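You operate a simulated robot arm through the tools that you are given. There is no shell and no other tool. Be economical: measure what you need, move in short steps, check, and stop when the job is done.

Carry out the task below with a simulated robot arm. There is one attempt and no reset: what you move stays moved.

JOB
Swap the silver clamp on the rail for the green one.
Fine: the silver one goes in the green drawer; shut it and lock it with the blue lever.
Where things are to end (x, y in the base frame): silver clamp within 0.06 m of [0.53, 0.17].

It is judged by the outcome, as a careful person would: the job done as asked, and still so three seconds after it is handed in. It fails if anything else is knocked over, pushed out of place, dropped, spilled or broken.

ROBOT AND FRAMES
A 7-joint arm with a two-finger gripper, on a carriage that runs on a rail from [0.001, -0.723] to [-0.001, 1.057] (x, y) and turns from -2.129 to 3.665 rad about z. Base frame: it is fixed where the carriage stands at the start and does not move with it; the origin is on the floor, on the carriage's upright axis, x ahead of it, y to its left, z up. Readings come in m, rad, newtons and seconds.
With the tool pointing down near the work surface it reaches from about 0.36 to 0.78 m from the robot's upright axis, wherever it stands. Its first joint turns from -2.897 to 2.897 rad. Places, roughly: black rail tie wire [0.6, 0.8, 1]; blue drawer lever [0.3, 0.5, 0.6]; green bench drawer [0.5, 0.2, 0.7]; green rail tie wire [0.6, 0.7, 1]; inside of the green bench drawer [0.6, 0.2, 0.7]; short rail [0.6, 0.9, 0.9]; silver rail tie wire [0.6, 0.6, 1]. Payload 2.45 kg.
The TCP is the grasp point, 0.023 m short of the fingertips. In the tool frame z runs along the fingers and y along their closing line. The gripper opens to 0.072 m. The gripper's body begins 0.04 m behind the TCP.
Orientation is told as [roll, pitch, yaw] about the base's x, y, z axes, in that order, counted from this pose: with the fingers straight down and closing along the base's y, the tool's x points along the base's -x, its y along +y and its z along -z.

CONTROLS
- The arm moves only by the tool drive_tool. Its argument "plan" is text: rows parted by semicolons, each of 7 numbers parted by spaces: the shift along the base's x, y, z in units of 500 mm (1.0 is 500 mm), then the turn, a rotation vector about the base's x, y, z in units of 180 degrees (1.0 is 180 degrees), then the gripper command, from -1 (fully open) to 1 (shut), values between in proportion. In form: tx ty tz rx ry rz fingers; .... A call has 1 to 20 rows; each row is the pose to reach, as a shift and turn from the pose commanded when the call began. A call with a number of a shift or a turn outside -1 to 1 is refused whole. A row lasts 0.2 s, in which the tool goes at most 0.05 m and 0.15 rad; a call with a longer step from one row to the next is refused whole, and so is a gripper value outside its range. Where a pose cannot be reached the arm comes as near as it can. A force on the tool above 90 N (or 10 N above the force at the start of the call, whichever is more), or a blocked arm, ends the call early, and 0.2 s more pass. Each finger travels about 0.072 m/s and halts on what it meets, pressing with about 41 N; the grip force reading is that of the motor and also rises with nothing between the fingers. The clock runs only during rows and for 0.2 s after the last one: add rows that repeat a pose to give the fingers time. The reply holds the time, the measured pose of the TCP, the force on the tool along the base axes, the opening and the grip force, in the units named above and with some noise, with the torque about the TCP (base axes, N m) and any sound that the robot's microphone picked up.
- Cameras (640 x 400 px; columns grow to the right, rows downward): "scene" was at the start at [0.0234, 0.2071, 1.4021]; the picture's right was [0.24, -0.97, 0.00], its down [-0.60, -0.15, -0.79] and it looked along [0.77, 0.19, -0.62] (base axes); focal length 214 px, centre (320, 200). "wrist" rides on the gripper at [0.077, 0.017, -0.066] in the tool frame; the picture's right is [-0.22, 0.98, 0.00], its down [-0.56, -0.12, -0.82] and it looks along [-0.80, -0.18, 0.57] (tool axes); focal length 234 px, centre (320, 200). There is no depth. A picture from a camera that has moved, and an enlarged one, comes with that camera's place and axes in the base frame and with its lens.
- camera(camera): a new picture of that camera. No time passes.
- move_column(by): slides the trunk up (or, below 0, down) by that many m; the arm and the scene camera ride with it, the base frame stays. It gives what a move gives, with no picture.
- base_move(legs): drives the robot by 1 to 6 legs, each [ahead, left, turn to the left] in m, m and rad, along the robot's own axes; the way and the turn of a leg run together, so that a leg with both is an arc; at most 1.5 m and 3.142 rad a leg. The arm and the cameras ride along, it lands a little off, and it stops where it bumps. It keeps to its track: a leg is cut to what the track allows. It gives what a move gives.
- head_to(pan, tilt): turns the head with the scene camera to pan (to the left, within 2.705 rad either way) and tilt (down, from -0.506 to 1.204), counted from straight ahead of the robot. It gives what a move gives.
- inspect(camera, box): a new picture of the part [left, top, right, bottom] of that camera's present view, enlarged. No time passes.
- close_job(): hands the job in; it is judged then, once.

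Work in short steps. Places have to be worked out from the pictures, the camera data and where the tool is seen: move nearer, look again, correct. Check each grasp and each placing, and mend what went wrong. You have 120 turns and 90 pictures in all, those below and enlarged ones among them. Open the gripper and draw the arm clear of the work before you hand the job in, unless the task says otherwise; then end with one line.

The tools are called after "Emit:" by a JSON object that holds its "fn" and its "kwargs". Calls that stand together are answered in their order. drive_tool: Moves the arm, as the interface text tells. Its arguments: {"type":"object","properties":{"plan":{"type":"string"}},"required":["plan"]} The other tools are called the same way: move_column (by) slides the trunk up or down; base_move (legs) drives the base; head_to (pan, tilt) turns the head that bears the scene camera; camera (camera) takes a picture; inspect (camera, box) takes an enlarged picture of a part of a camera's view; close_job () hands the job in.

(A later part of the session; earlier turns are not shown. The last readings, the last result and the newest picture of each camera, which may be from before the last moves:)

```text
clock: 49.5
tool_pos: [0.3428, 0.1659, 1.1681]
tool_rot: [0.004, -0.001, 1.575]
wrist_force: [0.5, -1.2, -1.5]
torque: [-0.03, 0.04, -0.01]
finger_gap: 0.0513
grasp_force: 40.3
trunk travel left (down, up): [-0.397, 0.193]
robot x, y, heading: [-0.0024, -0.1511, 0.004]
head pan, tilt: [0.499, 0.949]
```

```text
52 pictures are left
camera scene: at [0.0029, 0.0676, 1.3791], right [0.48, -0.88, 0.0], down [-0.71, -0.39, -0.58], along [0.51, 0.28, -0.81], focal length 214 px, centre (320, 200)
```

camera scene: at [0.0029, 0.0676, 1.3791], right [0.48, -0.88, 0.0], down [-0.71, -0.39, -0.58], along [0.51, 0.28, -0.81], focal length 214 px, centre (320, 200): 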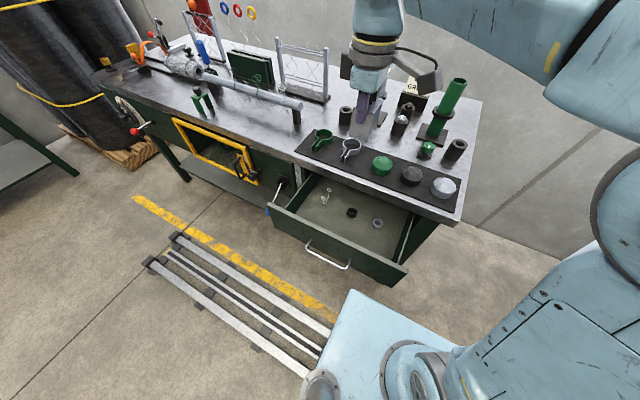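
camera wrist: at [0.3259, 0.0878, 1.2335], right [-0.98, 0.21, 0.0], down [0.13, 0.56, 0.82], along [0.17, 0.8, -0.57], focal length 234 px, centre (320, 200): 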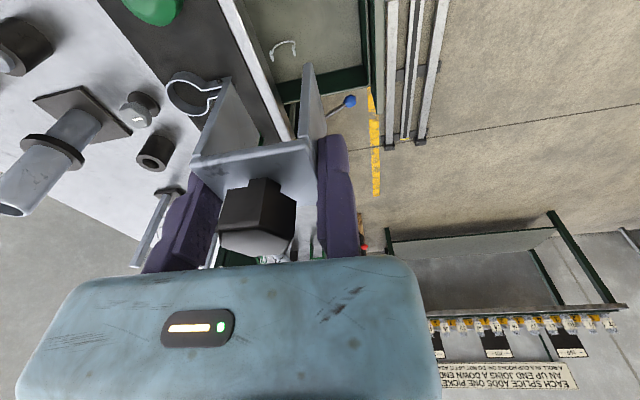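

Emit:
{"fn": "inspect", "kwargs": {"camera": "scene", "box": [260, 160, 436, 290]}}

```text
3.08 times, centred on (348, 225) of scene
camera zoom: at [0.0029, 0.0676, 1.3791], right [0.48, -0.88, 0.0], down [-0.71, -0.39, -0.58], along [0.51, 0.28, -0.81], focal length 660 px, centre (234, 123)
```

zoom: 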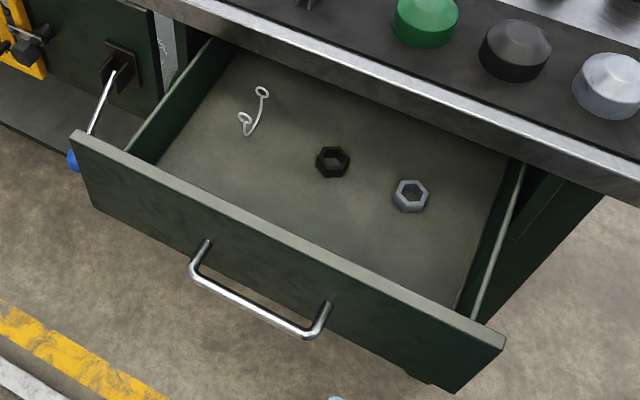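

Emit:
{"fn": "inspect", "kwargs": {"camera": "wrist", "box": [230, 0, 422, 120]}}

```text
3.33 times, centred on (326, 60) of wrist
camera zoom: at [0.3259, 0.0878, 1.2335], right [-0.98, 0.21, 0.0], down [0.13, 0.56, 0.82], along [0.17, 0.8, -0.57], focal length 781 px, centre (300, 667)
```

zoom: 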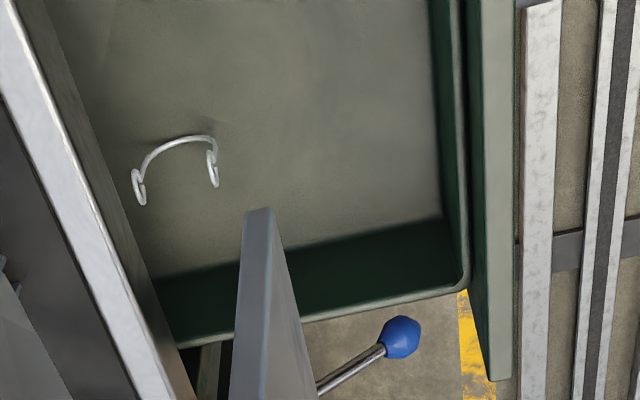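

The drawer holds a wire and two nuts, all at x≥0.43, and its front is at x≈0.268. It is open about 0.173 m, so the target is now near (0.357, 0.17). I'll turn the tool to close along y, which keeps the hand clear of the bench edge, and move over (0.345, 0.17).

Emit:
{"fn": "drive_tool", "kwargs": {"plan": "0 0.005 0 0 0 -0.045 1; 0 0.01 0 0 0 -0.09 1; 0 0.015 0 0 0 -0.135 1; 0 0.02 0 0 0 -0.18 1; 0 0.025 0 0 0 -0.225 1; 0.004 0.03 0 0 0 -0.27 1; 0.004 0.04 0 0 0 -0.315 1; 0.004 0.045 0 0 0 -0.36 1; 0.004 0.05 0 0 0 -0.405 1; 0.004 0.055 0 0 0 -0.45 1; 0.004 0.06 0 0 0 -0.5 1; 0.004 0.06 -0.1 0 0 -0.5 1; 0.004 0.06 -0.2 0 0 -0.5 1; 0.004 0.06 -0.3 0 0 -0.5 1; 0.004 0.06 -0.4 0 0 -0.5 1; 0.004 0.06 -0.5 0 0 -0.5 1; 0.004 0.06 -0.58 0 0 -0.5 1"}}

Emit:
{"fn": "inspect", "kwargs": {"camera": "scene", "box": [240, 140, 440, 290]}}

Emit:
{"fn": "camera", "kwargs": {"camera": "wrist"}}

```text
refused: row 11 steps farther than a row can; nothing moved
```

```text
2.67 times, centred on (340, 215) of scene
camera zoom: at [0.0029, 0.0676, 1.3791], right [0.48, -0.88, 0.0], down [-0.71, -0.39, -0.58], along [0.51, 0.28, -0.81], focal length 572 px, centre (267, 160)
```

zoom: 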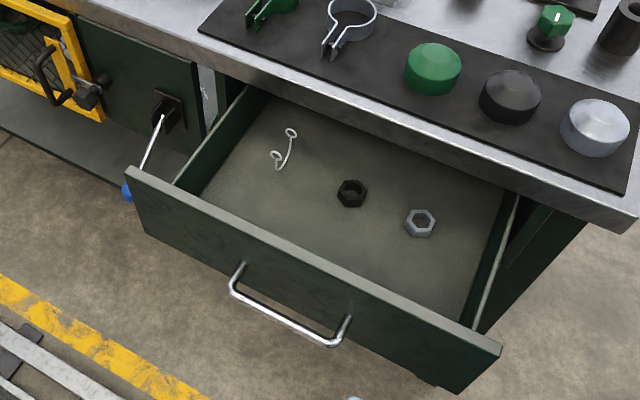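

```text
48 pictures are left
camera wrist: at [0.3259, 0.0878, 1.2335], right [-0.98, 0.21, 0.0], down [0.13, 0.56, 0.82], along [0.17, 0.8, -0.57], focal length 234 px, centre (320, 200)
```

wrist: 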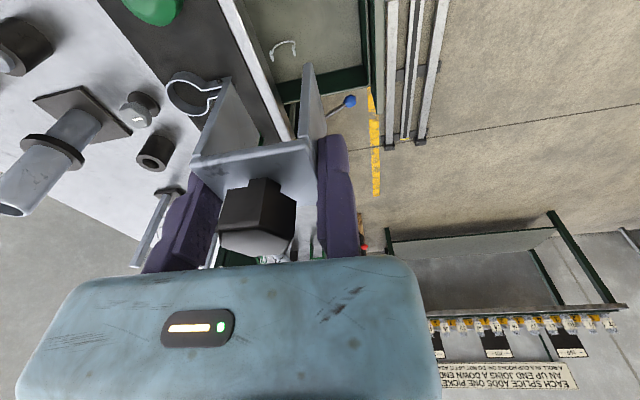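

The last rotation step was too big, so the call was refused. I'll reissue it with even steps.

Emit:
{"fn": "drive_tool", "kwargs": {"plan": "0 0.005 0 0 0 -0.045 1; 0 0.01 0 0 0 -0.09 1; 0 0.015 0 0 0 -0.135 1; 0 0.02 0 0 0 -0.18 1; 0 0.025 0 0 0 -0.225 1; 0.004 0.03 0 0 0 -0.27 1; 0.004 0.04 0 0 0 -0.315 1; 0.004 0.045 0 0 0 -0.36 1; 0.004 0.05 0 0 0 -0.405 1; 0.004 0.055 0 0 0 -0.45 1; 0.004 0.06 0 0 0 -0.49 1; 0.004 0.06 -0.09 0 0 -0.5 1; 0.004 0.06 -0.18 0 0 -0.5 1; 0.004 0.06 -0.27 0 0 -0.5 1; 0.004 0.06 -0.36 0 0 -0.5 1; 0.004 0.06 -0.45 0 0 -0.5 1; 0.004 0.06 -0.54 0 0 -0.5 1; 0.004 0.06 -0.56 0 0 -0.5 1"}}

Emit:
{"fn": "inspect", "kwargs": {"camera": "scene", "box": [240, 140, 440, 290]}}

Emit:
{"fn": "camera", "kwargs": {"camera": "wrist"}}

```text
clock: 53.3
tool_pos: [0.3441, 0.1984, 0.8856]
tool_rot: [0.003, 0.0, 0.004]
wrist_force: [-0.4, -1.1, -2.4]
torque: [0.04, -0.03, 0.0]
finger_gap: 0.0514
grasp_force: 41.0
trunk travel left (down, up): [-0.397, 0.193]
robot x, y, heading: [0.001, -0.1529, 0.003]
head pan, tilt: [0.499, 0.949]
```

```text
2.67 times, centred on (340, 215) of scene
camera zoom: at [0.003, 0.0677, 1.3791], right [0.48, -0.88, 0.0], down [-0.71, -0.39, -0.58], along [0.51, 0.28, -0.81], focal length 572 px, centre (267, 160)
```

zoom: 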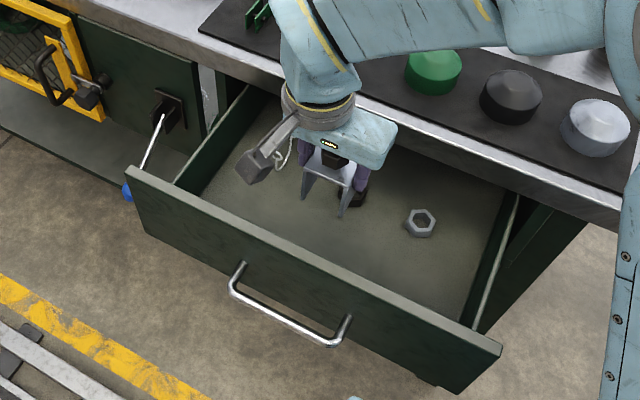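

```text
46 pictures are left
camera wrist: at [0.2662, 0.2137, 0.9521], right [0.21, 0.98, 0.0], down [0.56, -0.13, 0.82], along [0.8, -0.17, -0.57], focal length 234 px, centre (320, 200)
```

wrist: 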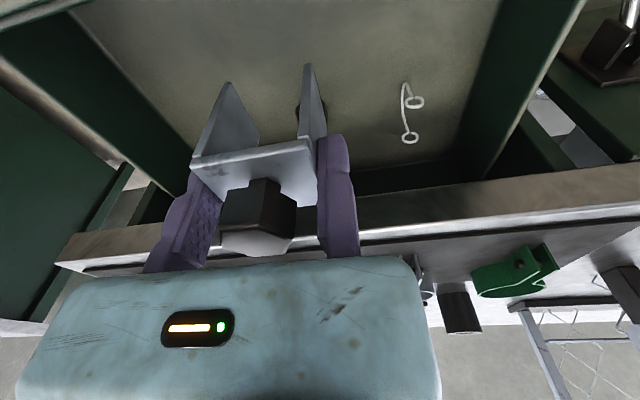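

The orientation is right and clear of the nuts. I'll descend to TCP z≈0.80 and check the forces.

Emit:
{"fn": "drive_tool", "kwargs": {"plan": "0 0 -0.04 0 0 0 1; 0 0 -0.08 0 0 0 1; 0 0 -0.12 0 0 0 1; 0 0 -0.16 0 0 0 1; 0 0 -0.17 0 0 0 1"}}

Emit:
{"fn": "inspect", "kwargs": {"camera": "scene", "box": [240, 140, 440, 290]}}

```text
clock: 54.5
tool_pos: [0.3438, 0.1983, 0.8025]
tool_rot: [0.004, -0.001, 0.004]
wrist_force: [0.3, 0.2, -2.3]
torque: [0.05, 0.0, -0.03]
finger_gap: 0.0517
grasp_force: 40.9
trunk travel left (down, up): [-0.397, 0.193]
robot x, y, heading: [-0.0005, -0.156, 0.006]
head pan, tilt: [0.499, 0.949]
```

```text
2.67 times, centred on (340, 215) of scene
camera zoom: at [0.0029, 0.0677, 1.3791], right [0.48, -0.88, 0.0], down [-0.71, -0.39, -0.58], along [0.51, 0.28, -0.81], focal length 572 px, centre (267, 160)
```

zoom: 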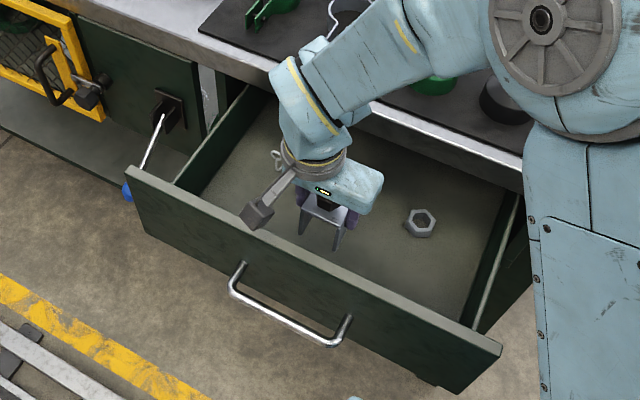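

No contact yet. I'll continue down in small steps.

Emit:
{"fn": "drive_tool", "kwargs": {"plan": "0 0 -0.012 0 0 0 1; 0 0 -0.024 0 0 0 1; 0 0 -0.036 0 0 0 1"}}

Emit:
{"fn": "drive_tool", "kwargs": {"plan": "0 0 -0.006 0 0 0 1; 0 0 -0.01 0 0 0 1"}}

```text
clock: 55.3
tool_pos: [0.3435, 0.1965, 0.7839]
tool_rot: [0.003, -0.001, 0.005]
wrist_force: [-0.3, -0.8, -2.0]
torque: [0.03, 0.01, -0.02]
finger_gap: 0.0513
grasp_force: 41.2
trunk travel left (down, up): [-0.397, 0.193]
robot x, y, heading: [0.0034, -0.1506, 0.006]
head pan, tilt: [0.499, 0.949]
```

```text
clock: 55.9
tool_pos: [0.3436, 0.1964, 0.7792]
tool_rot: [0.002, -0.002, 0.004]
wrist_force: [0.2, 0.0, -2.9]
torque: [0.04, -0.01, 0.0]
finger_gap: 0.0516
grasp_force: 40.6
trunk travel left (down, up): [-0.397, 0.193]
robot x, y, heading: [-0.0004, -0.1551, 0.006]
head pan, tilt: [0.499, 0.949]
```

Emit:
{"fn": "drive_tool", "kwargs": {"plan": "0 0 -0.006 0 0 0 1; 0 0 -0.012 0 0 0 1"}}

Emit:
{"fn": "inspect", "kwargs": {"camera": "wrist", "box": [160, 40, 400, 190]}}

```text
clock: 56.5
tool_pos: [0.3448, 0.1962, 0.7741]
tool_rot: [0.004, -0.001, 0.004]
wrist_force: [0.4, 0.3, -1.9]
torque: [0.01, 0.01, -0.03]
finger_gap: 0.0516
grasp_force: 40.6
trunk travel left (down, up): [-0.397, 0.193]
robot x, y, heading: [-0.0008, -0.1495, 0.004]
head pan, tilt: [0.499, 0.949]
```

```text
2.67 times, centred on (280, 115) of wrist
camera zoom: at [0.2671, 0.2125, 0.8397], right [0.21, 0.98, 0.0], down [0.56, -0.13, 0.82], along [0.8, -0.17, -0.57], focal length 624 px, centre (427, 427)
```

zoom: 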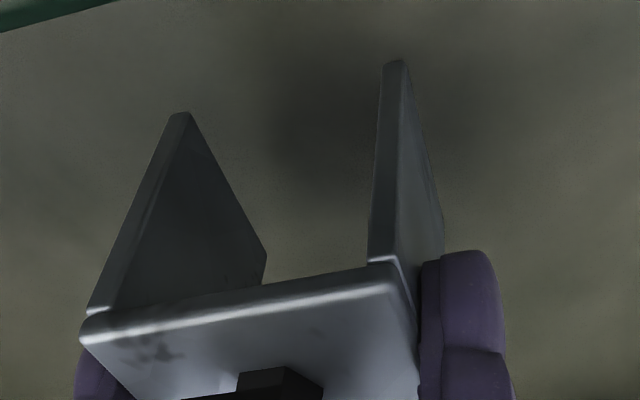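

Still no contact; shadows suggest a small remaining gap. I'll keep stepping.

Emit:
{"fn": "drive_tool", "kwargs": {"plan": "0 0 -0.006 0 0 0 1; 0 0 -0.01 0 0 0 1"}}

Emit:
{"fn": "drive_tool", "kwargs": {"plan": "0 0 -0.006 0 0 0 1; 0 0 -0.008 0 0 0 1"}}

```text
clock: 57.1
tool_pos: [0.3446, 0.1963, 0.7684]
tool_rot: [0.002, -0.003, 0.003]
wrist_force: [-0.4, -0.3, -1.7]
torque: [0.08, -0.01, 0.01]
finger_gap: 0.0518
grasp_force: 41.4
trunk travel left (down, up): [-0.397, 0.193]
robot x, y, heading: [0.0027, -0.158, 0.005]
head pan, tilt: [0.499, 0.949]
```

```text
clock: 57.7
tool_pos: [0.3445, 0.1966, 0.765]
tool_rot: [0.004, -0.001, 0.004]
wrist_force: [-0.8, 0.9, -1.8]
torque: [0.04, 0.03, -0.01]
finger_gap: 0.0516
grasp_force: 40.6
trunk travel left (down, up): [-0.397, 0.193]
robot x, y, heading: [-0.0005, -0.151, 0.008]
head pan, tilt: [0.499, 0.949]
```

Emit:
{"fn": "drive_tool", "kwargs": {"plan": "0 0 -0.006 0 0 0 1; 0 0 -0.01 0 0 0 1"}}

Emit:
{"fn": "drive_tool", "kwargs": {"plan": "0 0 -0.006 0 0 0 1; 0 0 -0.008 0 0 0 1"}}

```text
clock: 58.3
tool_pos: [0.3442, 0.1962, 0.7607]
tool_rot: [0.005, -0.001, 0.002]
wrist_force: [-0.6, -1.3, 5.9]
torque: [0.27, 0.7, 0.06]
finger_gap: 0.0516
grasp_force: 40.4
trunk travel left (down, up): [-0.397, 0.193]
robot x, y, heading: [-0.0029, -0.1544, 0.005]
head pan, tilt: [0.499, 0.949]
```

```text
clock: 58.9
tool_pos: [0.3433, 0.1964, 0.7602]
tool_rot: [0.011, -0.005, 0.001]
wrist_force: [1.2, -5.8, 59.3]
torque: [1.39, 5.39, 0.43]
finger_gap: 0.0515
grasp_force: 41.1
trunk travel left (down, up): [-0.397, 0.193]
robot x, y, heading: [-0.0011, -0.1532, 0.004]
head pan, tilt: [0.499, 0.949]
```

The torque shows the contact is about 9 cm to −x of the TCP, so the wrist camera is touching the drawer's front panel rather than the floor being reached. I need the drawer open further. I'll rise 3 cm and push the front panel outward from inside, gently, since the drawer slides easily.

Emit:
{"fn": "drive_tool", "kwargs": {"plan": "0 0 0.03 0 0 0 1; 0 0 0.06 0 0 0 1; -0.04 0 0.06 0 0 0 1; -0.08 0 0.06 0 0 0 1; -0.1 0 0.06 0 0 0 1"}}

Emit:
{"fn": "drive_tool", "kwargs": {"plan": "-0.02 0 0 0 0 0 1; -0.04 0 0 0 0 0 1; -0.06 0 0 0 0 0 1"}}

Emit:
{"fn": "inspect", "kwargs": {"camera": "scene", "box": [240, 140, 440, 290]}}

```text
clock: 60.1
tool_pos: [0.2932, 0.1962, 0.7871]
tool_rot: [0.003, -0.003, 0.006]
wrist_force: [0.6, -0.5, -2.0]
torque: [0.07, -0.04, -0.02]
finger_gap: 0.0519
grasp_force: 41.4
trunk travel left (down, up): [-0.397, 0.193]
robot x, y, heading: [-0.0005, -0.1577, 0.007]
head pan, tilt: [0.499, 0.949]
```

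```text
clock: 60.9
tool_pos: [0.2633, 0.1963, 0.7856]
tool_rot: [0.004, -0.003, 0.004]
wrist_force: [0.5, -0.1, -1.8]
torque: [0.05, -0.01, 0.01]
finger_gap: 0.0515
grasp_force: 40.9
trunk travel left (down, up): [-0.397, 0.193]
robot x, y, heading: [0.0019, -0.1527, 0.005]
head pan, tilt: [0.499, 0.949]
```

```text
2.67 times, centred on (340, 215) of scene
camera zoom: at [0.003, 0.0677, 1.3791], right [0.48, -0.88, 0.0], down [-0.71, -0.39, -0.58], along [0.51, 0.28, -0.81], focal length 572 px, centre (267, 160)
```

zoom: 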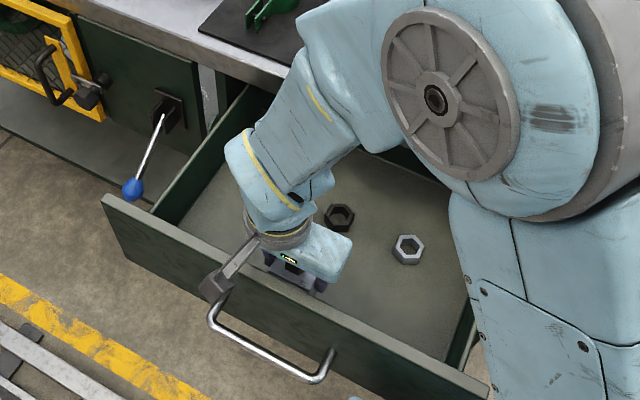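

The drawer slid out easily. I'll push about 3 cm more, then back off inside.

Emit:
{"fn": "drive_tool", "kwargs": {"plan": "-0.02 0 0 0 0 0 1; -0.04 0 0 0 0 0 1; -0.06 0 0 0 0 0 1; -0.06 0 0 0 0 0 1"}}

Emit:
{"fn": "drive_tool", "kwargs": {"plan": "0.04 0 0.04 0 0 0 1; 0.08 0 0.1 0 0 0 1; 0.12 0 0.18 0 0 0 1; 0.16 0 0.26 0 0 0 1; 0.16 0 0.34 0 0 0 1"}}

Emit:
{"fn": "inspect", "kwargs": {"camera": "scene", "box": [240, 140, 440, 290]}}

Emit:
{"fn": "camera", "kwargs": {"camera": "wrist"}}

```text
clock: 61.9
tool_pos: [0.2345, 0.1972, 0.7853]
tool_rot: [0.004, -0.002, 0.005]
wrist_force: [0.4, 0.3, -2.9]
torque: [0.06, -0.02, 0.01]
finger_gap: 0.0514
grasp_force: 41.0
trunk travel left (down, up): [-0.397, 0.193]
robot x, y, heading: [0.0022, -0.1515, 0.006]
head pan, tilt: [0.499, 0.949]
```

```text
clock: 63.1
tool_pos: [0.3152, 0.1971, 0.9569]
tool_rot: [0.003, -0.002, 0.005]
wrist_force: [0.8, 0.5, -1.9]
torque: [0.06, 0.0, 0.01]
finger_gap: 0.0516
grasp_force: 41.2
trunk travel left (down, up): [-0.397, 0.193]
robot x, y, heading: [0.0035, -0.1588, 0.003]
head pan, tilt: [0.499, 0.949]
```

```text
2.67 times, centred on (340, 215) of scene
camera zoom: at [0.0031, 0.0678, 1.379], right [0.48, -0.88, 0.0], down [-0.71, -0.39, -0.58], along [0.51, 0.28, -0.81], focal length 572 px, centre (267, 160)
```

zoom: 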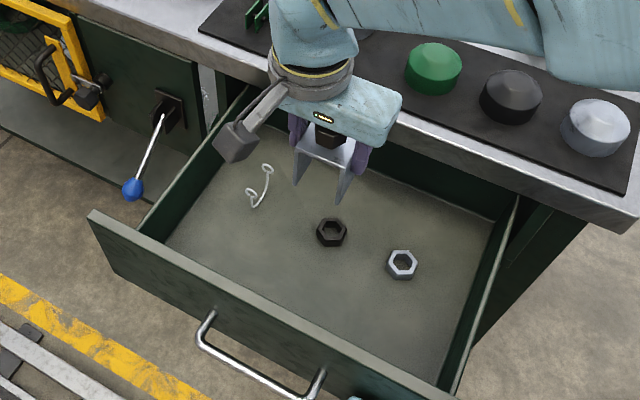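

```text
41 pictures are left
camera wrist: at [0.2375, 0.2123, 1.022], right [0.21, 0.98, 0.0], down [0.56, -0.13, 0.82], along [0.8, -0.17, -0.57], focal length 234 px, centre (320, 200)
```

wrist: 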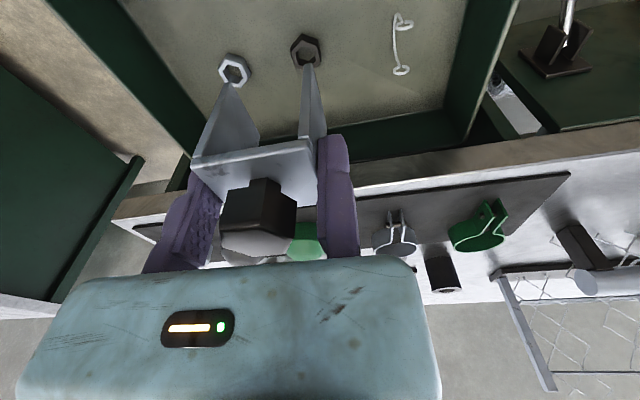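

The drawer is now open about 0.245 m, putting the target near (0.285, 0.17) with the nuts at x≈0.374. I'll yaw back to closing along x, so the camera sits over open drawer space, and position the clamp centre at x≈0.295.

Emit:
{"fn": "drive_tool", "kwargs": {"plan": "-0.01 -0.005 0 0 0 0.045 1; -0.02 -0.01 0 0 0 0.09 1; -0.03 -0.015 0 0 0 0.135 1; -0.04 -0.02 0 0 0 0.18 1; -0.05 -0.025 0 0 0 0.225 1; -0.06 -0.03 0 0 0 0.27 1; -0.07 -0.035 0 0 0 0.315 1; -0.08 -0.04 0 0 0 0.36 1; -0.092 -0.045 0 0 0 0.405 1; -0.092 -0.054 0 0 0 0.45 1; -0.092 -0.054 0 0 0 0.49 1; -0.092 -0.054 -0.08 0 0 0.5 1; -0.092 -0.054 -0.16 0 0 0.5 1; -0.092 -0.054 -0.24 0 0 0.5 1; -0.092 -0.054 -0.31 0 0 0.5 1; -0.092 -0.054 -0.31 0 0 0.5 1"}}

Emit:
{"fn": "inspect", "kwargs": {"camera": "scene", "box": [240, 140, 440, 290]}}

Emit:
{"fn": "camera", "kwargs": {"camera": "wrist"}}

```text
clock: 66.5
tool_pos: [0.2682, 0.1712, 0.8015]
tool_rot: [0.004, -0.001, 1.576]
wrist_force: [0.2, 0.6, -2.3]
torque: [0.04, 0.08, -0.02]
finger_gap: 0.0516
grasp_force: 41.2
trunk travel left (down, up): [-0.397, 0.193]
robot x, y, heading: [-0.0004, -0.1525, 0.004]
head pan, tilt: [0.499, 0.949]
```

```text
2.67 times, centred on (340, 215) of scene
camera zoom: at [0.003, 0.0678, 1.3791], right [0.48, -0.88, 0.0], down [-0.71, -0.39, -0.58], along [0.51, 0.28, -0.81], focal length 572 px, centre (267, 160)
```

zoom: 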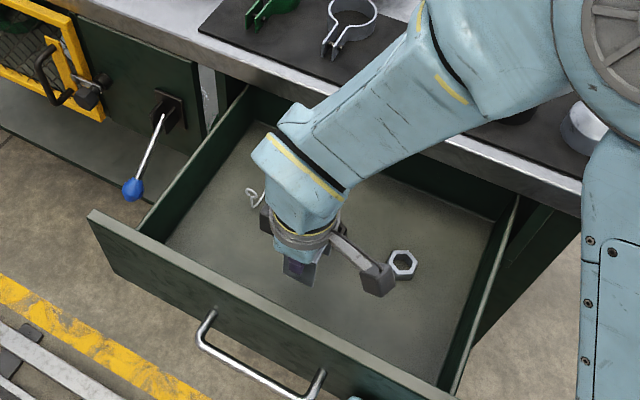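

```text
39 pictures are left
camera wrist: at [0.2525, 0.0912, 0.8669], right [-0.98, 0.21, 0.0], down [0.13, 0.56, 0.82], along [0.17, 0.8, -0.57], focal length 234 px, centre (320, 200)
```

wrist: 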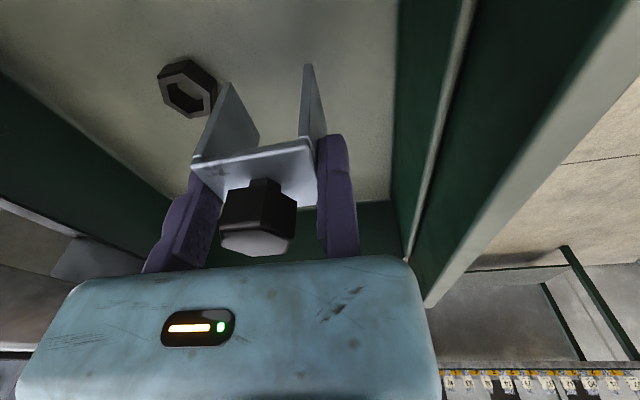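

Good clearance all round. I'll descend in stages.

Emit:
{"fn": "drive_tool", "kwargs": {"plan": "0 0 -0.03 0 0 0 1; 0 0 -0.06 0 0 0 1; 0 0 -0.07 0 0 0 1"}}

Emit:
{"fn": "drive_tool", "kwargs": {"plan": "0 0 -0.006 0 0 0 1; 0 0 -0.01 0 0 0 1"}}

Emit:
{"fn": "drive_tool", "kwargs": {"plan": "0 0 -0.006 0 0 0 1; 0 0 -0.008 0 0 0 1"}}

```text
clock: 67.3
tool_pos: [0.2678, 0.1702, 0.7658]
tool_rot: [0.002, -0.001, 1.573]
wrist_force: [-0.1, -0.6, -2.5]
torque: [-0.01, 0.03, 0.01]
finger_gap: 0.0518
grasp_force: 40.5
trunk travel left (down, up): [-0.397, 0.193]
robot x, y, heading: [-0.0017, -0.1521, 0.002]
head pan, tilt: [0.499, 0.949]
```

```text
clock: 67.9
tool_pos: [0.268, 0.1695, 0.7608]
tool_rot: [0.004, -0.001, 1.574]
wrist_force: [0.7, 1.0, -1.4]
torque: [-0.01, 0.0, 0.01]
finger_gap: 0.0517
grasp_force: 40.5
trunk travel left (down, up): [-0.397, 0.193]
robot x, y, heading: [-0.0029, -0.1537, 0.003]
head pan, tilt: [0.499, 0.949]
```

```text
clock: 68.5
tool_pos: [0.2676, 0.1689, 0.7576]
tool_rot: [0.002, 0.0, 1.575]
wrist_force: [-0.6, -0.3, -2.6]
torque: [-0.03, 0.04, 0.0]
finger_gap: 0.0518
grasp_force: 40.7
trunk travel left (down, up): [-0.397, 0.193]
robot x, y, heading: [0.0018, -0.1561, 0.002]
head pan, tilt: [0.499, 0.949]
```

Emit:
{"fn": "drive_tool", "kwargs": {"plan": "0 0 -0.006 0 0 0 1; 0 0 -0.01 0 0 0 1"}}

Emit:
{"fn": "drive_tool", "kwargs": {"plan": "0 0 -0.006 0 0 0 1; 0 0 -0.008 0 0 0 1"}}

Emit:
{"fn": "inspect", "kwargs": {"camera": "wrist", "box": [150, 20, 406, 180]}}

```text
clock: 69.1
tool_pos: [0.2675, 0.168, 0.7529]
tool_rot: [0.0, -0.004, 1.574]
wrist_force: [0.4, -1.8, 25.1]
torque: [-0.39, -0.67, -0.11]
finger_gap: 0.0519
grasp_force: 40.8
trunk travel left (down, up): [-0.397, 0.193]
robot x, y, heading: [-0.0009, -0.1588, 0.005]
head pan, tilt: [0.499, 0.949]
```

```text
clock: 69.7
tool_pos: [0.2677, 0.17, 0.7497]
tool_rot: [0.0, -0.004, 1.573]
wrist_force: [1.3, 0.4, 25.0]
torque: [0.02, -0.78, -0.05]
finger_gap: 0.0517
grasp_force: 41.4
trunk travel left (down, up): [-0.397, 0.193]
robot x, y, heading: [-0.0033, -0.1499, 0.003]
head pan, tilt: [0.499, 0.949]
```

```text
2.50 times, centred on (278, 100) of wrist
camera zoom: at [0.2512, 0.0908, 0.814], right [-0.98, 0.21, 0.0], down [0.12, 0.56, 0.82], along [0.17, 0.8, -0.57], focal length 585 px, centre (425, 450)
```

zoom: 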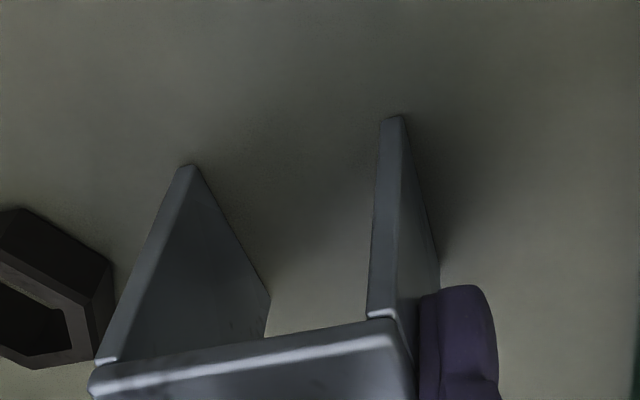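

The force is now centred on the clamp itself (2.6 cm to +x), so it is standing on the drawer floor. I'll open, ease the fixed finger off, and rise.

Emit:
{"fn": "drive_tool", "kwargs": {"plan": "0 0 0.006 0 0 0 -0.6; 0 0 0.006 0 0 0 -0.6; -0.006 0 0.006 0 0 0 -0.6; -0.006 0 0.05 0 0 0 -0.6; -0.006 0 0.1 0 0 0 -0.6; -0.006 0 0.18 0 0 0 -0.6; -0.006 0 0.26 0 0 0 -0.6; -0.006 0 0.34 0 0 0 -0.6; -0.006 0 0.42 0 0 0 -0.6; -0.006 0 0.5 0 0 0 -0.6; -0.006 0 0.58 0 0 0 -0.6"}}

Emit:
{"fn": "inspect", "kwargs": {"camera": "scene", "box": [240, 140, 440, 290]}}

```text
clock: 72.1
tool_pos: [0.2641, 0.1699, 1.0381]
tool_rot: [0.003, -0.003, 1.575]
wrist_force: [0.3, -0.1, 1.0]
torque: [0.01, -0.02, -0.01]
finger_gap: 0.0577
grasp_force: 0.0
trunk travel left (down, up): [-0.397, 0.193]
robot x, y, heading: [-0.0015, -0.152, 0.01]
head pan, tilt: [0.499, 0.949]
```

```text
2.67 times, centred on (340, 215) of scene
camera zoom: at [0.003, 0.0677, 1.3791], right [0.48, -0.88, 0.0], down [-0.71, -0.39, -0.58], along [0.51, 0.28, -0.81], focal length 572 px, centre (267, 160)
```

zoom: 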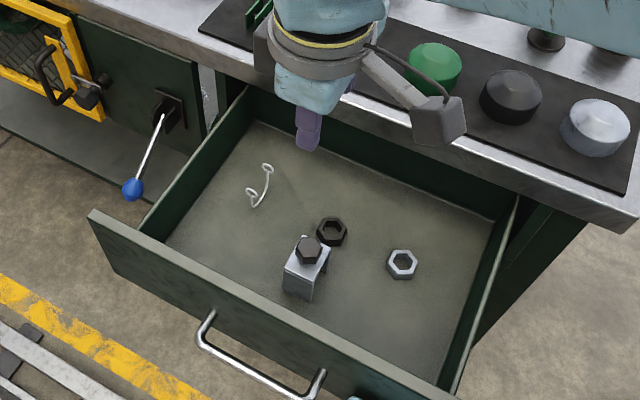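

The silver clamp stands upright in the drawer, and its bolt top (~0.78) is below the drawer-front top (~0.81). I'll shift the base right to re-grip the handle and push the drawer shut.

Emit:
{"fn": "base_move", "kwargs": {"legs": [[0, -0.15, 0]]}}

Emit:
{"fn": "drive_tool", "kwargs": {"plan": "-0.07 0.05 0 0 -0.042 0 -0.6; -0.14 0.1 -0.02 0 -0.084 0 -0.4; -0.21 0.15 -0.04 0 -0.125 0 -0.2; -0.28 0.2 -0.08 0 -0.167 0 0; -0.35 0.25 -0.12 0 -0.209 0 0.1; -0.41 0.3 -0.17 0 -0.25 0 0.1; -0.41 0.3 -0.25 0 -0.25 0 0.1; -0.41 0.3 -0.33 0 -0.25 0 0.1; -0.39 0.3 -0.41 0 -0.25 0 0.1; -0.36 0.3 -0.48 0 -0.25 0 0.1; -0.345 0.3 -0.51 0 -0.25 0 0.1"}}

Emit:
{"fn": "camera", "kwargs": {"camera": "wrist"}}

Emit:
{"fn": "inspect", "kwargs": {"camera": "scene", "box": [220, 100, 460, 280]}}

```text
clock: 73.5
tool_pos: [0.2637, 0.0192, 1.0389]
tool_rot: [0.004, -0.001, 1.575]
wrist_force: [-0.1, 0.0, 0.2]
torque: [0.0, 0.0, -0.03]
finger_gap: 0.0578
grasp_force: 0.0
trunk travel left (down, up): [-0.397, 0.193]
robot x, y, heading: [0.0002, -0.3057, 0.004]
head pan, tilt: [0.499, 0.949]
```

```text
clock: 75.9
tool_pos: [0.0925, 0.1716, 0.7851]
tool_rot: [-0.781, 0.002, 1.576]
wrist_force: [-0.5, -0.2, 0.2]
torque: [-0.03, -0.01, 0.04]
finger_gap: 0.0323
grasp_force: 0.0
trunk travel left (down, up): [-0.397, 0.193]
robot x, y, heading: [-0.0015, -0.3057, 0.008]
head pan, tilt: [0.499, 0.949]
```

```text
36 pictures are left
camera wrist: at [0.035, 0.0919, 0.8201], right [-0.69, 0.21, -0.69], down [-0.49, 0.56, 0.67], along [0.53, 0.8, -0.28], focal length 234 px, centre (320, 200)
```

wrist: 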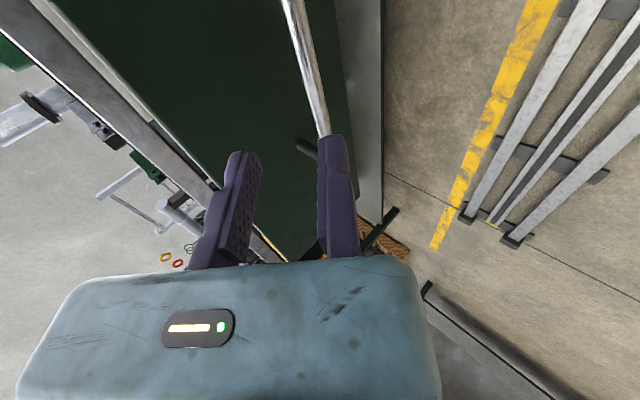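

```text
2.22 times, centred on (340, 190) of scene
camera zoom: at [0.0025, -0.084, 1.3792], right [0.48, -0.88, 0.0], down [-0.71, -0.39, -0.58], along [0.51, 0.28, -0.81], focal length 477 px, centre (276, 222)
```

zoom: 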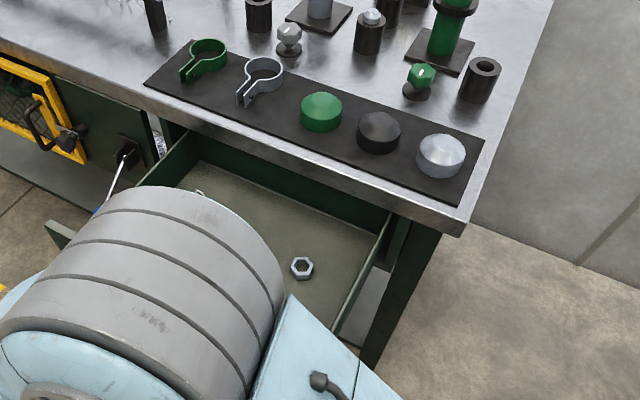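

The bar measures at x≈0.14, z≈0.743 from here. I'll slide the fingers onto it and close.

Emit:
{"fn": "drive_tool", "kwargs": {"plan": "0 0 -0.02 0 0 0 0.1; 0.035 0 -0.055 0 0 0 0.1; 0.073 0 -0.09 0 0 0 0.1; 0.073 0 -0.09 0 0 0 0.1"}}

Emit:
{"fn": "camera", "kwargs": {"camera": "wrist"}}

```text
clock: 76.9
tool_pos: [0.1288, 0.17, 0.7386]
tool_rot: [-0.781, 0.003, 1.576]
wrist_force: [0.1, 0.0, -0.2]
torque: [0.01, 0.0, 0.02]
finger_gap: 0.0323
grasp_force: 0.2
trunk travel left (down, up): [-0.397, 0.193]
robot x, y, heading: [-0.0023, -0.3064, 0.006]
head pan, tilt: [0.499, 0.949]
```

```text
34 pictures are left
camera wrist: at [0.0705, 0.0897, 0.775], right [-0.69, 0.21, -0.69], down [-0.49, 0.56, 0.67], along [0.53, 0.8, -0.28], focal length 234 px, centre (320, 200)
```

wrist: 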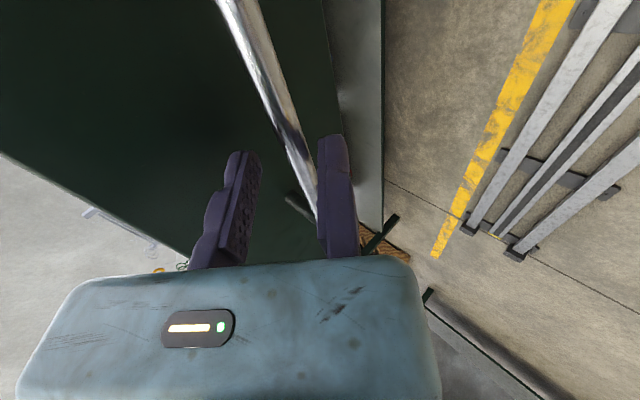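

In position as before. I'll close and push the drawer in at a gentle pace.

Emit:
{"fn": "drive_tool", "kwargs": {"plan": "0 0 0 0 0 0 1; 0 0 0 0 0 0 1; 0 0 0.006 0 0 0 1; 0.01 0 0.006 0 0 0 1; 0.03 0 0.006 0 0 0 1; 0.06 0 0.006 0 0 0 1; 0.1 0 0.006 0 0 0 1; 0.14 0 0.006 0 0 0 1; 0.18 0 0.006 0 0 0 1; 0.22 0 0.006 0 0 0 1; 0.26 0 0.006 0 0 0 1; 0.3 0 0.006 0 0 0 1; 0.34 0 0.006 0 0 0 1; 0.38 0 0.006 0 0 0 1; 0.41 0 0.006 0 0 0 1; 0.43 0 0.006 0 0 0 1; 0.44 0 0.006 0 0 0 1"}}

Emit:
{"fn": "drive_tool", "kwargs": {"plan": "0.01 0 0 0 0 0 1; 0.02 0 0 0 0 0 1; 0.03 0 0 0 0 0 1; 0.04 0 0 0 0 0 1; 0.05 0 0 0 0 0 1; 0.05 0 0 0 0 0 1"}}

Emit:
{"fn": "camera", "kwargs": {"camera": "wrist"}}

```text
clock: 80.5
tool_pos: [0.3468, 0.1687, 0.7413]
tool_rot: [-0.781, 0.0, 1.575]
wrist_force: [0.8, 3.7, 22.3]
torque: [0.45, -0.37, 0.01]
finger_gap: 0.0116
grasp_force: 38.4
trunk travel left (down, up): [-0.397, 0.193]
robot x, y, heading: [0.0016, -0.3105, 0.005]
head pan, tilt: [0.499, 0.949]
```

```text
clock: 81.9
tool_pos: [0.3723, 0.1681, 0.7415]
tool_rot: [-0.782, 0.002, 1.575]
wrist_force: [1.3, 5.8, 13.3]
torque: [0.57, -0.2, 0.08]
finger_gap: 0.0116
grasp_force: 39.1
trunk travel left (down, up): [-0.397, 0.193]
robot x, y, heading: [-0.0016, -0.3028, 0.005]
head pan, tilt: [0.499, 0.949]
```

```text
33 pictures are left
camera wrist: at [0.3149, 0.0897, 0.7766], right [-0.69, 0.21, -0.69], down [-0.49, 0.56, 0.67], along [0.53, 0.8, -0.28], focal length 234 px, centre (320, 200)
```

wrist: 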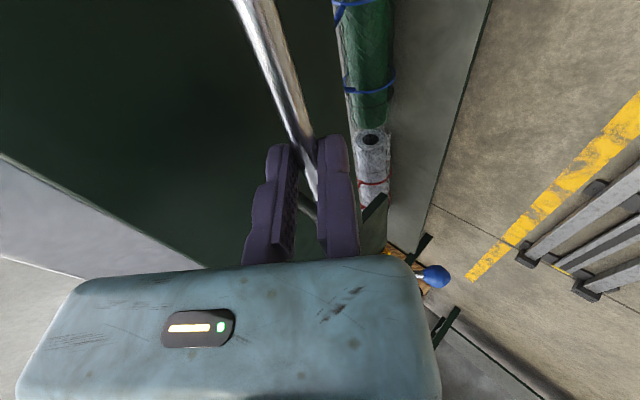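

No stop felt yet; the original position was TCP x≈0.380. I'll continue in small steps until it seats.

Emit:
{"fn": "drive_tool", "kwargs": {"plan": "0.008 0 0 0 0 0 1; 0.014 0 0 0 0 0 1; 0.018 0 0 0 0 0 1; 0.018 0 0 0 0 0 1"}}

Emit:
{"fn": "drive_tool", "kwargs": {"plan": "0.006 0 0 0 0 0 1; 0.01 0 0 0 0 0 1; 0.01 0 0 0 0 0 1"}}

```text
clock: 82.9
tool_pos: [0.3819, 0.1681, 0.7423]
tool_rot: [-0.783, 0.003, 1.575]
wrist_force: [4.8, 6.1, 3.1]
torque: [0.96, -0.08, 0.45]
finger_gap: 0.0117
grasp_force: 38.2
trunk travel left (down, up): [-0.397, 0.193]
robot x, y, heading: [0.0011, -0.3047, 0.004]
head pan, tilt: [0.499, 0.949]
```

```text
clock: 83.7
tool_pos: [0.3829, 0.1677, 0.7424]
tool_rot: [-0.781, 0.004, 1.579]
wrist_force: [-26.7, -3.0, 12.0]
torque: [-0.17, 0.04, -0.94]
finger_gap: 0.0118
grasp_force: 38.6
trunk travel left (down, up): [-0.397, 0.193]
robot x, y, heading: [0.005, -0.3075, 0.01]
head pan, tilt: [0.499, 0.949]
```

The drawer seated at TCP x≈0.383 with a firm stop. I'll relieve, release, and back off along the tool axis.

Emit:
{"fn": "drive_tool", "kwargs": {"plan": "-0.006 0 0 0 0 0 0.1; -0.006 0 0 0 0 0 0.1; -0.006 0 0 0 0 0 0.1; -0.056 0 0.05 0 0 0 0.1; -0.106 0 0.1 0 0 0 0.1; -0.17 0 0.16 0 0 0 0.1; -0.23 0 0.22 0 0 0 0.1; -0.29 0 0.28 0 0 0 0.5; -0.34 0 0.34 0 0 0 1; -0.34 0 0.42 0 0 0 1; -0.34 0 0.5 0 0 0 1"}}

Emit:
{"fn": "head_to", "kwargs": {"pan": 0.75, "tilt": 0.85}}

Emit:
{"fn": "camera", "kwargs": {"camera": "wrist"}}

Emit:
{"fn": "camera", "kwargs": {"camera": "scene"}}

```text
clock: 86.1
tool_pos: [0.2165, 0.1698, 0.9925]
tool_rot: [-0.781, 0.004, 1.574]
wrist_force: [0.9, 0.1, -0.3]
torque: [-0.01, 0.01, -0.02]
finger_gap: 0.0
grasp_force: 28.2
trunk travel left (down, up): [-0.397, 0.193]
robot x, y, heading: [-0.0015, -0.3035, 0.0]
head pan, tilt: [0.499, 0.949]
```

```text
clock: 86.8
tool_pos: [0.2153, 0.1696, 0.9927]
tool_rot: [-0.78, 0.001, 1.577]
wrist_force: [-0.3, 0.3, 0.0]
torque: [0.03, -0.02, 0.0]
finger_gap: 0.0
grasp_force: 28.4
trunk travel left (down, up): [-0.397, 0.193]
robot x, y, heading: [0.0032, -0.3017, 0.003]
head pan, tilt: [0.75, 0.85]
```

```text
32 pictures are left
camera wrist: at [0.1581, 0.0906, 1.0276], right [-0.69, 0.21, -0.69], down [-0.49, 0.56, 0.67], along [0.53, 0.8, -0.28], focal length 234 px, centre (320, 200)
```

wrist: 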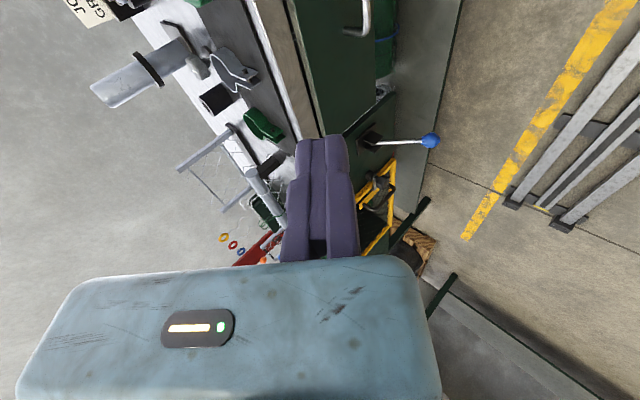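

```text
31 pictures are left
camera scene: at [-0.0042, -0.0655, 1.3866], right [0.69, -0.73, 0.0], down [-0.55, -0.52, -0.66], along [0.48, 0.45, -0.75], focal length 214 px, centre (320, 200)
```

scene: 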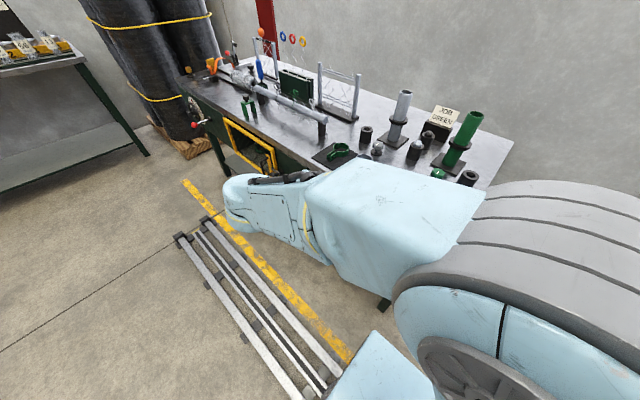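

Emit:
{"fn": "inspect", "kwargs": {"camera": "wrist", "box": [280, 60, 472, 180]}}

```text
3.33 times, centred on (376, 120) of wrist
camera zoom: at [0.1581, 0.0906, 1.0276], right [-0.69, 0.21, -0.69], down [-0.49, 0.56, 0.67], along [0.53, 0.8, -0.28], focal length 781 px, centre (133, 467)
```

zoom: 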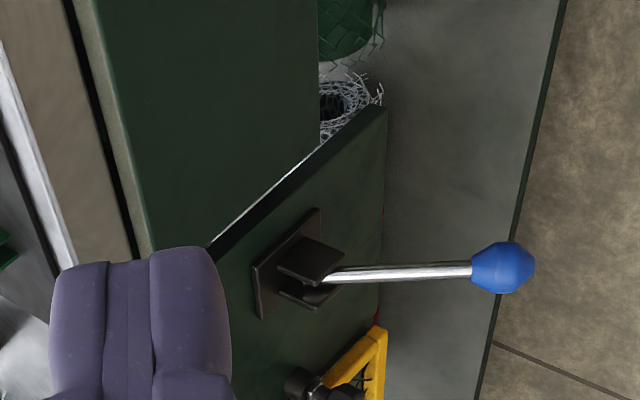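

The lever pivots about the y axis, between cheek plates at about (0.42, 0.48, 0.70), with its knob at about (0.328, 0.482, 0.625). I'll move the base so the knob is in reach and turn the tool to close along y at a 45° tilt.

Emit:
{"fn": "base_move", "kwargs": {"legs": [[0, 0.36, 0]]}}

Emit:
{"fn": "drive_tool", "kwargs": {"plan": "0 0 0 0.0322 0 -0.0322 -1; 0 0 0 0.0643 0 -0.0643 -1; 0 0 0 0.0965 0 -0.0965 -1; 0 0 0 0.1286 0 -0.1286 -1; 0 0 0 0.1607 0 -0.1607 -1; 0 0 -0.03 0.1929 0 -0.1929 -1; 0 0 -0.06 0.225 0 -0.225 -1; 0 0 -0.1 0.2572 0 -0.2572 -1; 0 0 -0.14 0.2893 0 -0.2893 -1; 0 0 -0.18 0.3215 0 -0.3215 -1; 0 0 -0.22 0.3536 0 -0.3536 -1; 0 0 -0.3 0.3536 0 -0.3536 -1"}}

Emit:
{"fn": "camera", "kwargs": {"camera": "wrist"}}

```text
clock: 89.2
tool_pos: [0.213, 0.5268, 0.9925]
tool_rot: [-0.782, 0.0, 1.581]
wrist_force: [0.4, 0.2, -0.3]
torque: [0.0, 0.0, -0.03]
finger_gap: 0.0001
grasp_force: 28.5
trunk travel left (down, up): [-0.397, 0.193]
robot x, y, heading: [-0.0035, 0.0508, 0.008]
head pan, tilt: [0.75, 0.85]
```

```text
clock: 91.8
tool_pos: [0.212, 0.5277, 0.8433]
tool_rot: [-0.001, -0.791, 0.009]
wrist_force: [-0.5, 0.4, 0.8]
torque: [0.02, 0.02, 0.03]
finger_gap: 0.072
grasp_force: 0.1
trunk travel left (down, up): [-0.397, 0.193]
robot x, y, heading: [-0.0021, 0.0504, 0.012]
head pan, tilt: [0.75, 0.85]
```

```text
29 pictures are left
camera wrist: at [0.1108, 0.5436, 0.8345], right [0.15, 0.98, 0.15], down [-0.19, -0.12, 0.97], along [0.97, -0.17, 0.16], focal length 234 px, centre (320, 200)
```

wrist: 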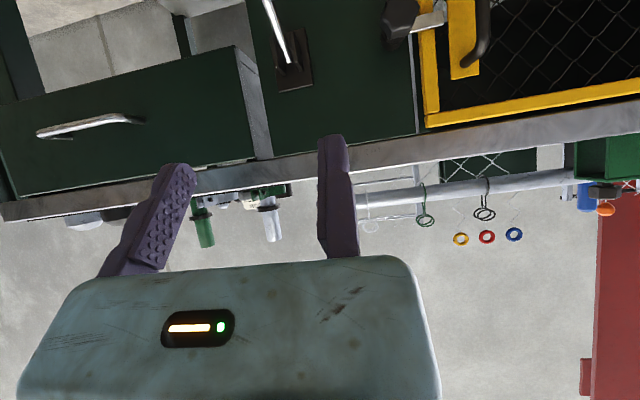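

I'll move to the pre-grasp point 8 cm short of the knob.

Emit:
{"fn": "drive_tool", "kwargs": {"plan": "0.02 -0.02 -0.08 0 0 0 -1; 0.05 -0.04 -0.16 0 0 0 -1; 0.09 -0.051 -0.24 0 0 0 -1; 0.118 -0.051 -0.322 0 0 0 -1; 0.118 -0.051 -0.322 0 0 0 -1"}}

Emit:
{"fn": "camera", "kwargs": {"camera": "wrist"}}

Emit:
{"fn": "head_to", "kwargs": {"pan": 0.6, "tilt": 1.0}}

Emit:
{"fn": "camera", "kwargs": {"camera": "scene"}}

```text
clock: 93.0
tool_pos: [0.2722, 0.5024, 0.6829]
tool_rot: [-0.002, -0.789, 0.01]
wrist_force: [0.3, 0.5, 0.6]
torque: [0.02, 0.01, 0.02]
finger_gap: 0.0721
grasp_force: 0.0
trunk travel left (down, up): [-0.397, 0.193]
robot x, y, heading: [-0.0001, 0.0543, 0.009]
head pan, tilt: [0.75, 0.85]
```

```text
28 pictures are left
camera wrist: at [0.1721, 0.518, 0.6741], right [0.15, 0.98, 0.15], down [-0.19, -0.12, 0.97], along [0.97, -0.17, 0.16], focal length 234 px, centre (320, 200)
```

wrist: 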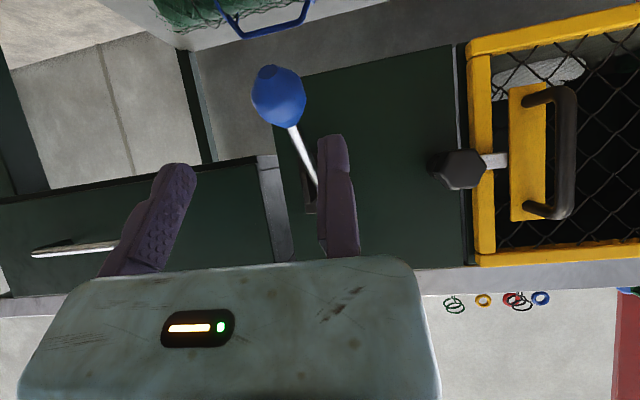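

```text
clock: 93.7
tool_pos: [0.2722, 0.5026, 0.6838]
tool_rot: [-0.002, -0.791, 0.01]
wrist_force: [-0.7, 0.7, -0.2]
torque: [0.0, 0.0, 0.0]
finger_gap: 0.0722
grasp_force: 0.1
trunk travel left (down, up): [-0.397, 0.193]
robot x, y, heading: [-0.0017, 0.0559, 0.009]
head pan, tilt: [0.6, 1.0]
```

```text
27 pictures are left
camera scene: at [-0.0052, 0.2775, 1.3756], right [0.57, -0.82, 0.0], down [-0.69, -0.48, -0.54], along [0.44, 0.31, -0.84], focal length 214 px, centre (320, 200)
```

scene: 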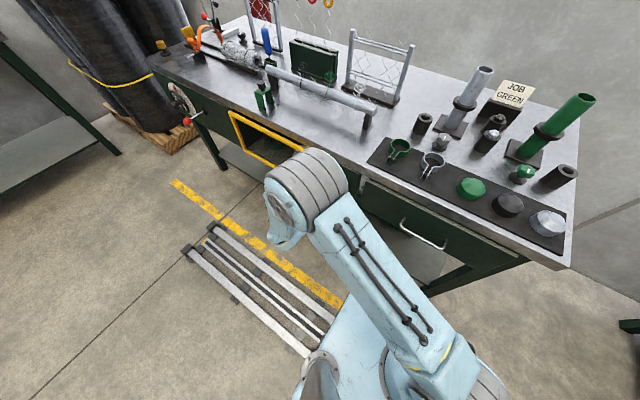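

The knob is at about (0.328, 0.474, 0.628) and about 37 mm across, within the opening. I'll advance and close.

Emit:
{"fn": "drive_tool", "kwargs": {"plan": "0.04 -0.006 -0.04 0 0 0 -1; 0.08 -0.01 -0.08 0 0 0 -1; 0.112 -0.01 -0.11 0 0 0 -1; 0.112 -0.01 -0.11 0 0 0 0; 0.112 -0.01 -0.11 0 0 0 1; 0.112 -0.01 -0.11 0 0 0 1; 0.112 -0.01 -0.11 0 0 0 1"}}

Emit:
{"fn": "camera", "kwargs": {"camera": "wrist"}}

```text
clock: 95.3
tool_pos: [0.3299, 0.495, 0.6267]
tool_rot: [-0.008, -0.79, 0.012]
wrist_force: [-7.1, -31.8, 0.0]
torque: [0.13, -0.29, -0.05]
finger_gap: 0.0325
grasp_force: 44.5
trunk travel left (down, up): [-0.397, 0.193]
robot x, y, heading: [0.0029, 0.0506, 0.004]
head pan, tilt: [0.6, 1.0]
```

```text
26 pictures are left
camera wrist: at [0.2286, 0.5095, 0.6182], right [0.15, 0.98, 0.15], down [-0.19, -0.12, 0.97], along [0.97, -0.17, 0.17], focal length 234 px, centre (320, 200)
```

wrist: 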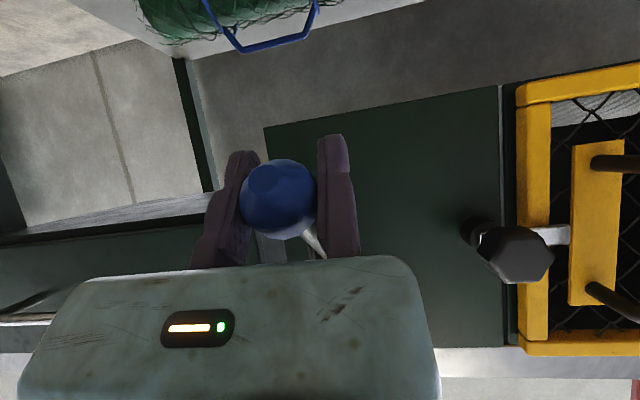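

The knob is gripped at 32.5 mm. I'll relieve the side load and test a small upward arc of about 12 mm, watching the force.

Emit:
{"fn": "drive_tool", "kwargs": {"plan": "0 -0.008 0 0 0 0 1; -0.008 -0.008 0.009 0 0 0 1; -0.016 -0.008 0.018 0 0 0 1; -0.016 -0.008 0.018 0 0 0 1"}}

```text
clock: 96.3
tool_pos: [0.3235, 0.4933, 0.6365]
tool_rot: [0.0, -0.789, 0.01]
wrist_force: [15.7, -5.0, -5.3]
torque: [0.13, 1.01, 0.31]
finger_gap: 0.0323
grasp_force: 44.7
trunk travel left (down, up): [-0.397, 0.193]
robot x, y, heading: [-0.0026, 0.0528, 0.004]
head pan, tilt: [0.6, 1.0]
```

It moves up freely. I'll fit the arc (pivot ≈(0.427, 0.694), radius ≈0.118) and go on to horizontal.

Emit:
{"fn": "drive_tool", "kwargs": {"plan": "-0.003 0 0.016 0 0 0 1; -0.008 0 0.033 0 0 0 1; -0.014 0 0.053 0 0 0 1; -0.019 0 0.073 0 0 0 1; -0.021 0 0.094 0 0 0 1; -0.022 0 0.114 0 0 0 1; -0.022 0 0.114 0 0 0 1"}}

Emit:
{"fn": "camera", "kwargs": {"camera": "wrist"}}

```text
clock: 97.9
tool_pos: [0.3076, 0.4934, 0.6929]
tool_rot: [-0.006, -0.791, 0.013]
wrist_force: [-9.1, 4.8, -10.9]
torque: [0.14, 0.91, -0.1]
finger_gap: 0.0321
grasp_force: 45.2
trunk travel left (down, up): [-0.397, 0.193]
robot x, y, heading: [0.0014, 0.0536, 0.008]
head pan, tilt: [0.6, 1.0]
```

```text
25 pictures are left
camera wrist: at [0.2081, 0.5088, 0.6846], right [0.14, 0.98, 0.15], down [-0.19, -0.12, 0.97], along [0.97, -0.17, 0.17], focal length 234 px, centre (320, 200)
```

wrist: 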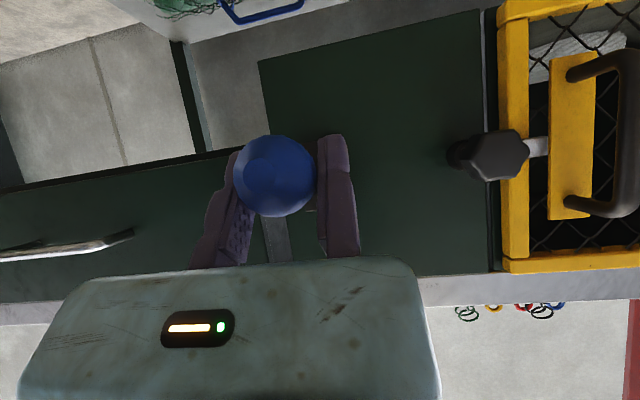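

Emit:
{"fn": "drive_tool", "kwargs": {"plan": "0.001 0 0.02 0 0 0 1; 0.004 0 0.041 0 0 0 1; 0.008 0 0.061 0 0 0 1; 0.014 0 0.081 0 0 0 1; 0.022 0 0.1 0 0 0 1; 0.032 0 0.118 0 0 0 1; 0.032 0 0.118 0 0 0 1"}}

```text
clock: 99.5
tool_pos: [0.3244, 0.4934, 0.7521]
tool_rot: [-0.002, -0.791, 0.01]
wrist_force: [0.0, 0.2, -0.5]
torque: [-0.01, -0.02, -0.02]
finger_gap: 0.0
grasp_force: 28.5
trunk travel left (down, up): [-0.397, 0.193]
robot x, y, heading: [-0.0005, 0.0521, 0.012]
head pan, tilt: [0.6, 1.0]
```

The fingers closed empty, so the knob slipped out. I'll look at where the lever stands.

Emit:
{"fn": "camera", "kwargs": {"camera": "wrist"}}

```text
24 pictures are left
camera wrist: at [0.2242, 0.5086, 0.7433], right [0.14, 0.98, 0.15], down [-0.19, -0.12, 0.97], along [0.97, -0.17, 0.17], focal length 234 px, centre (320, 200)
```

wrist: 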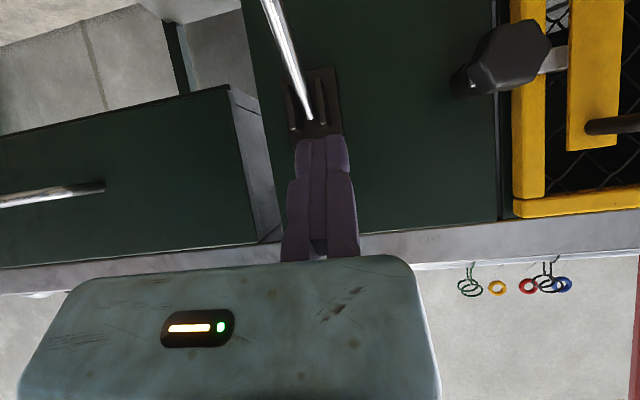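

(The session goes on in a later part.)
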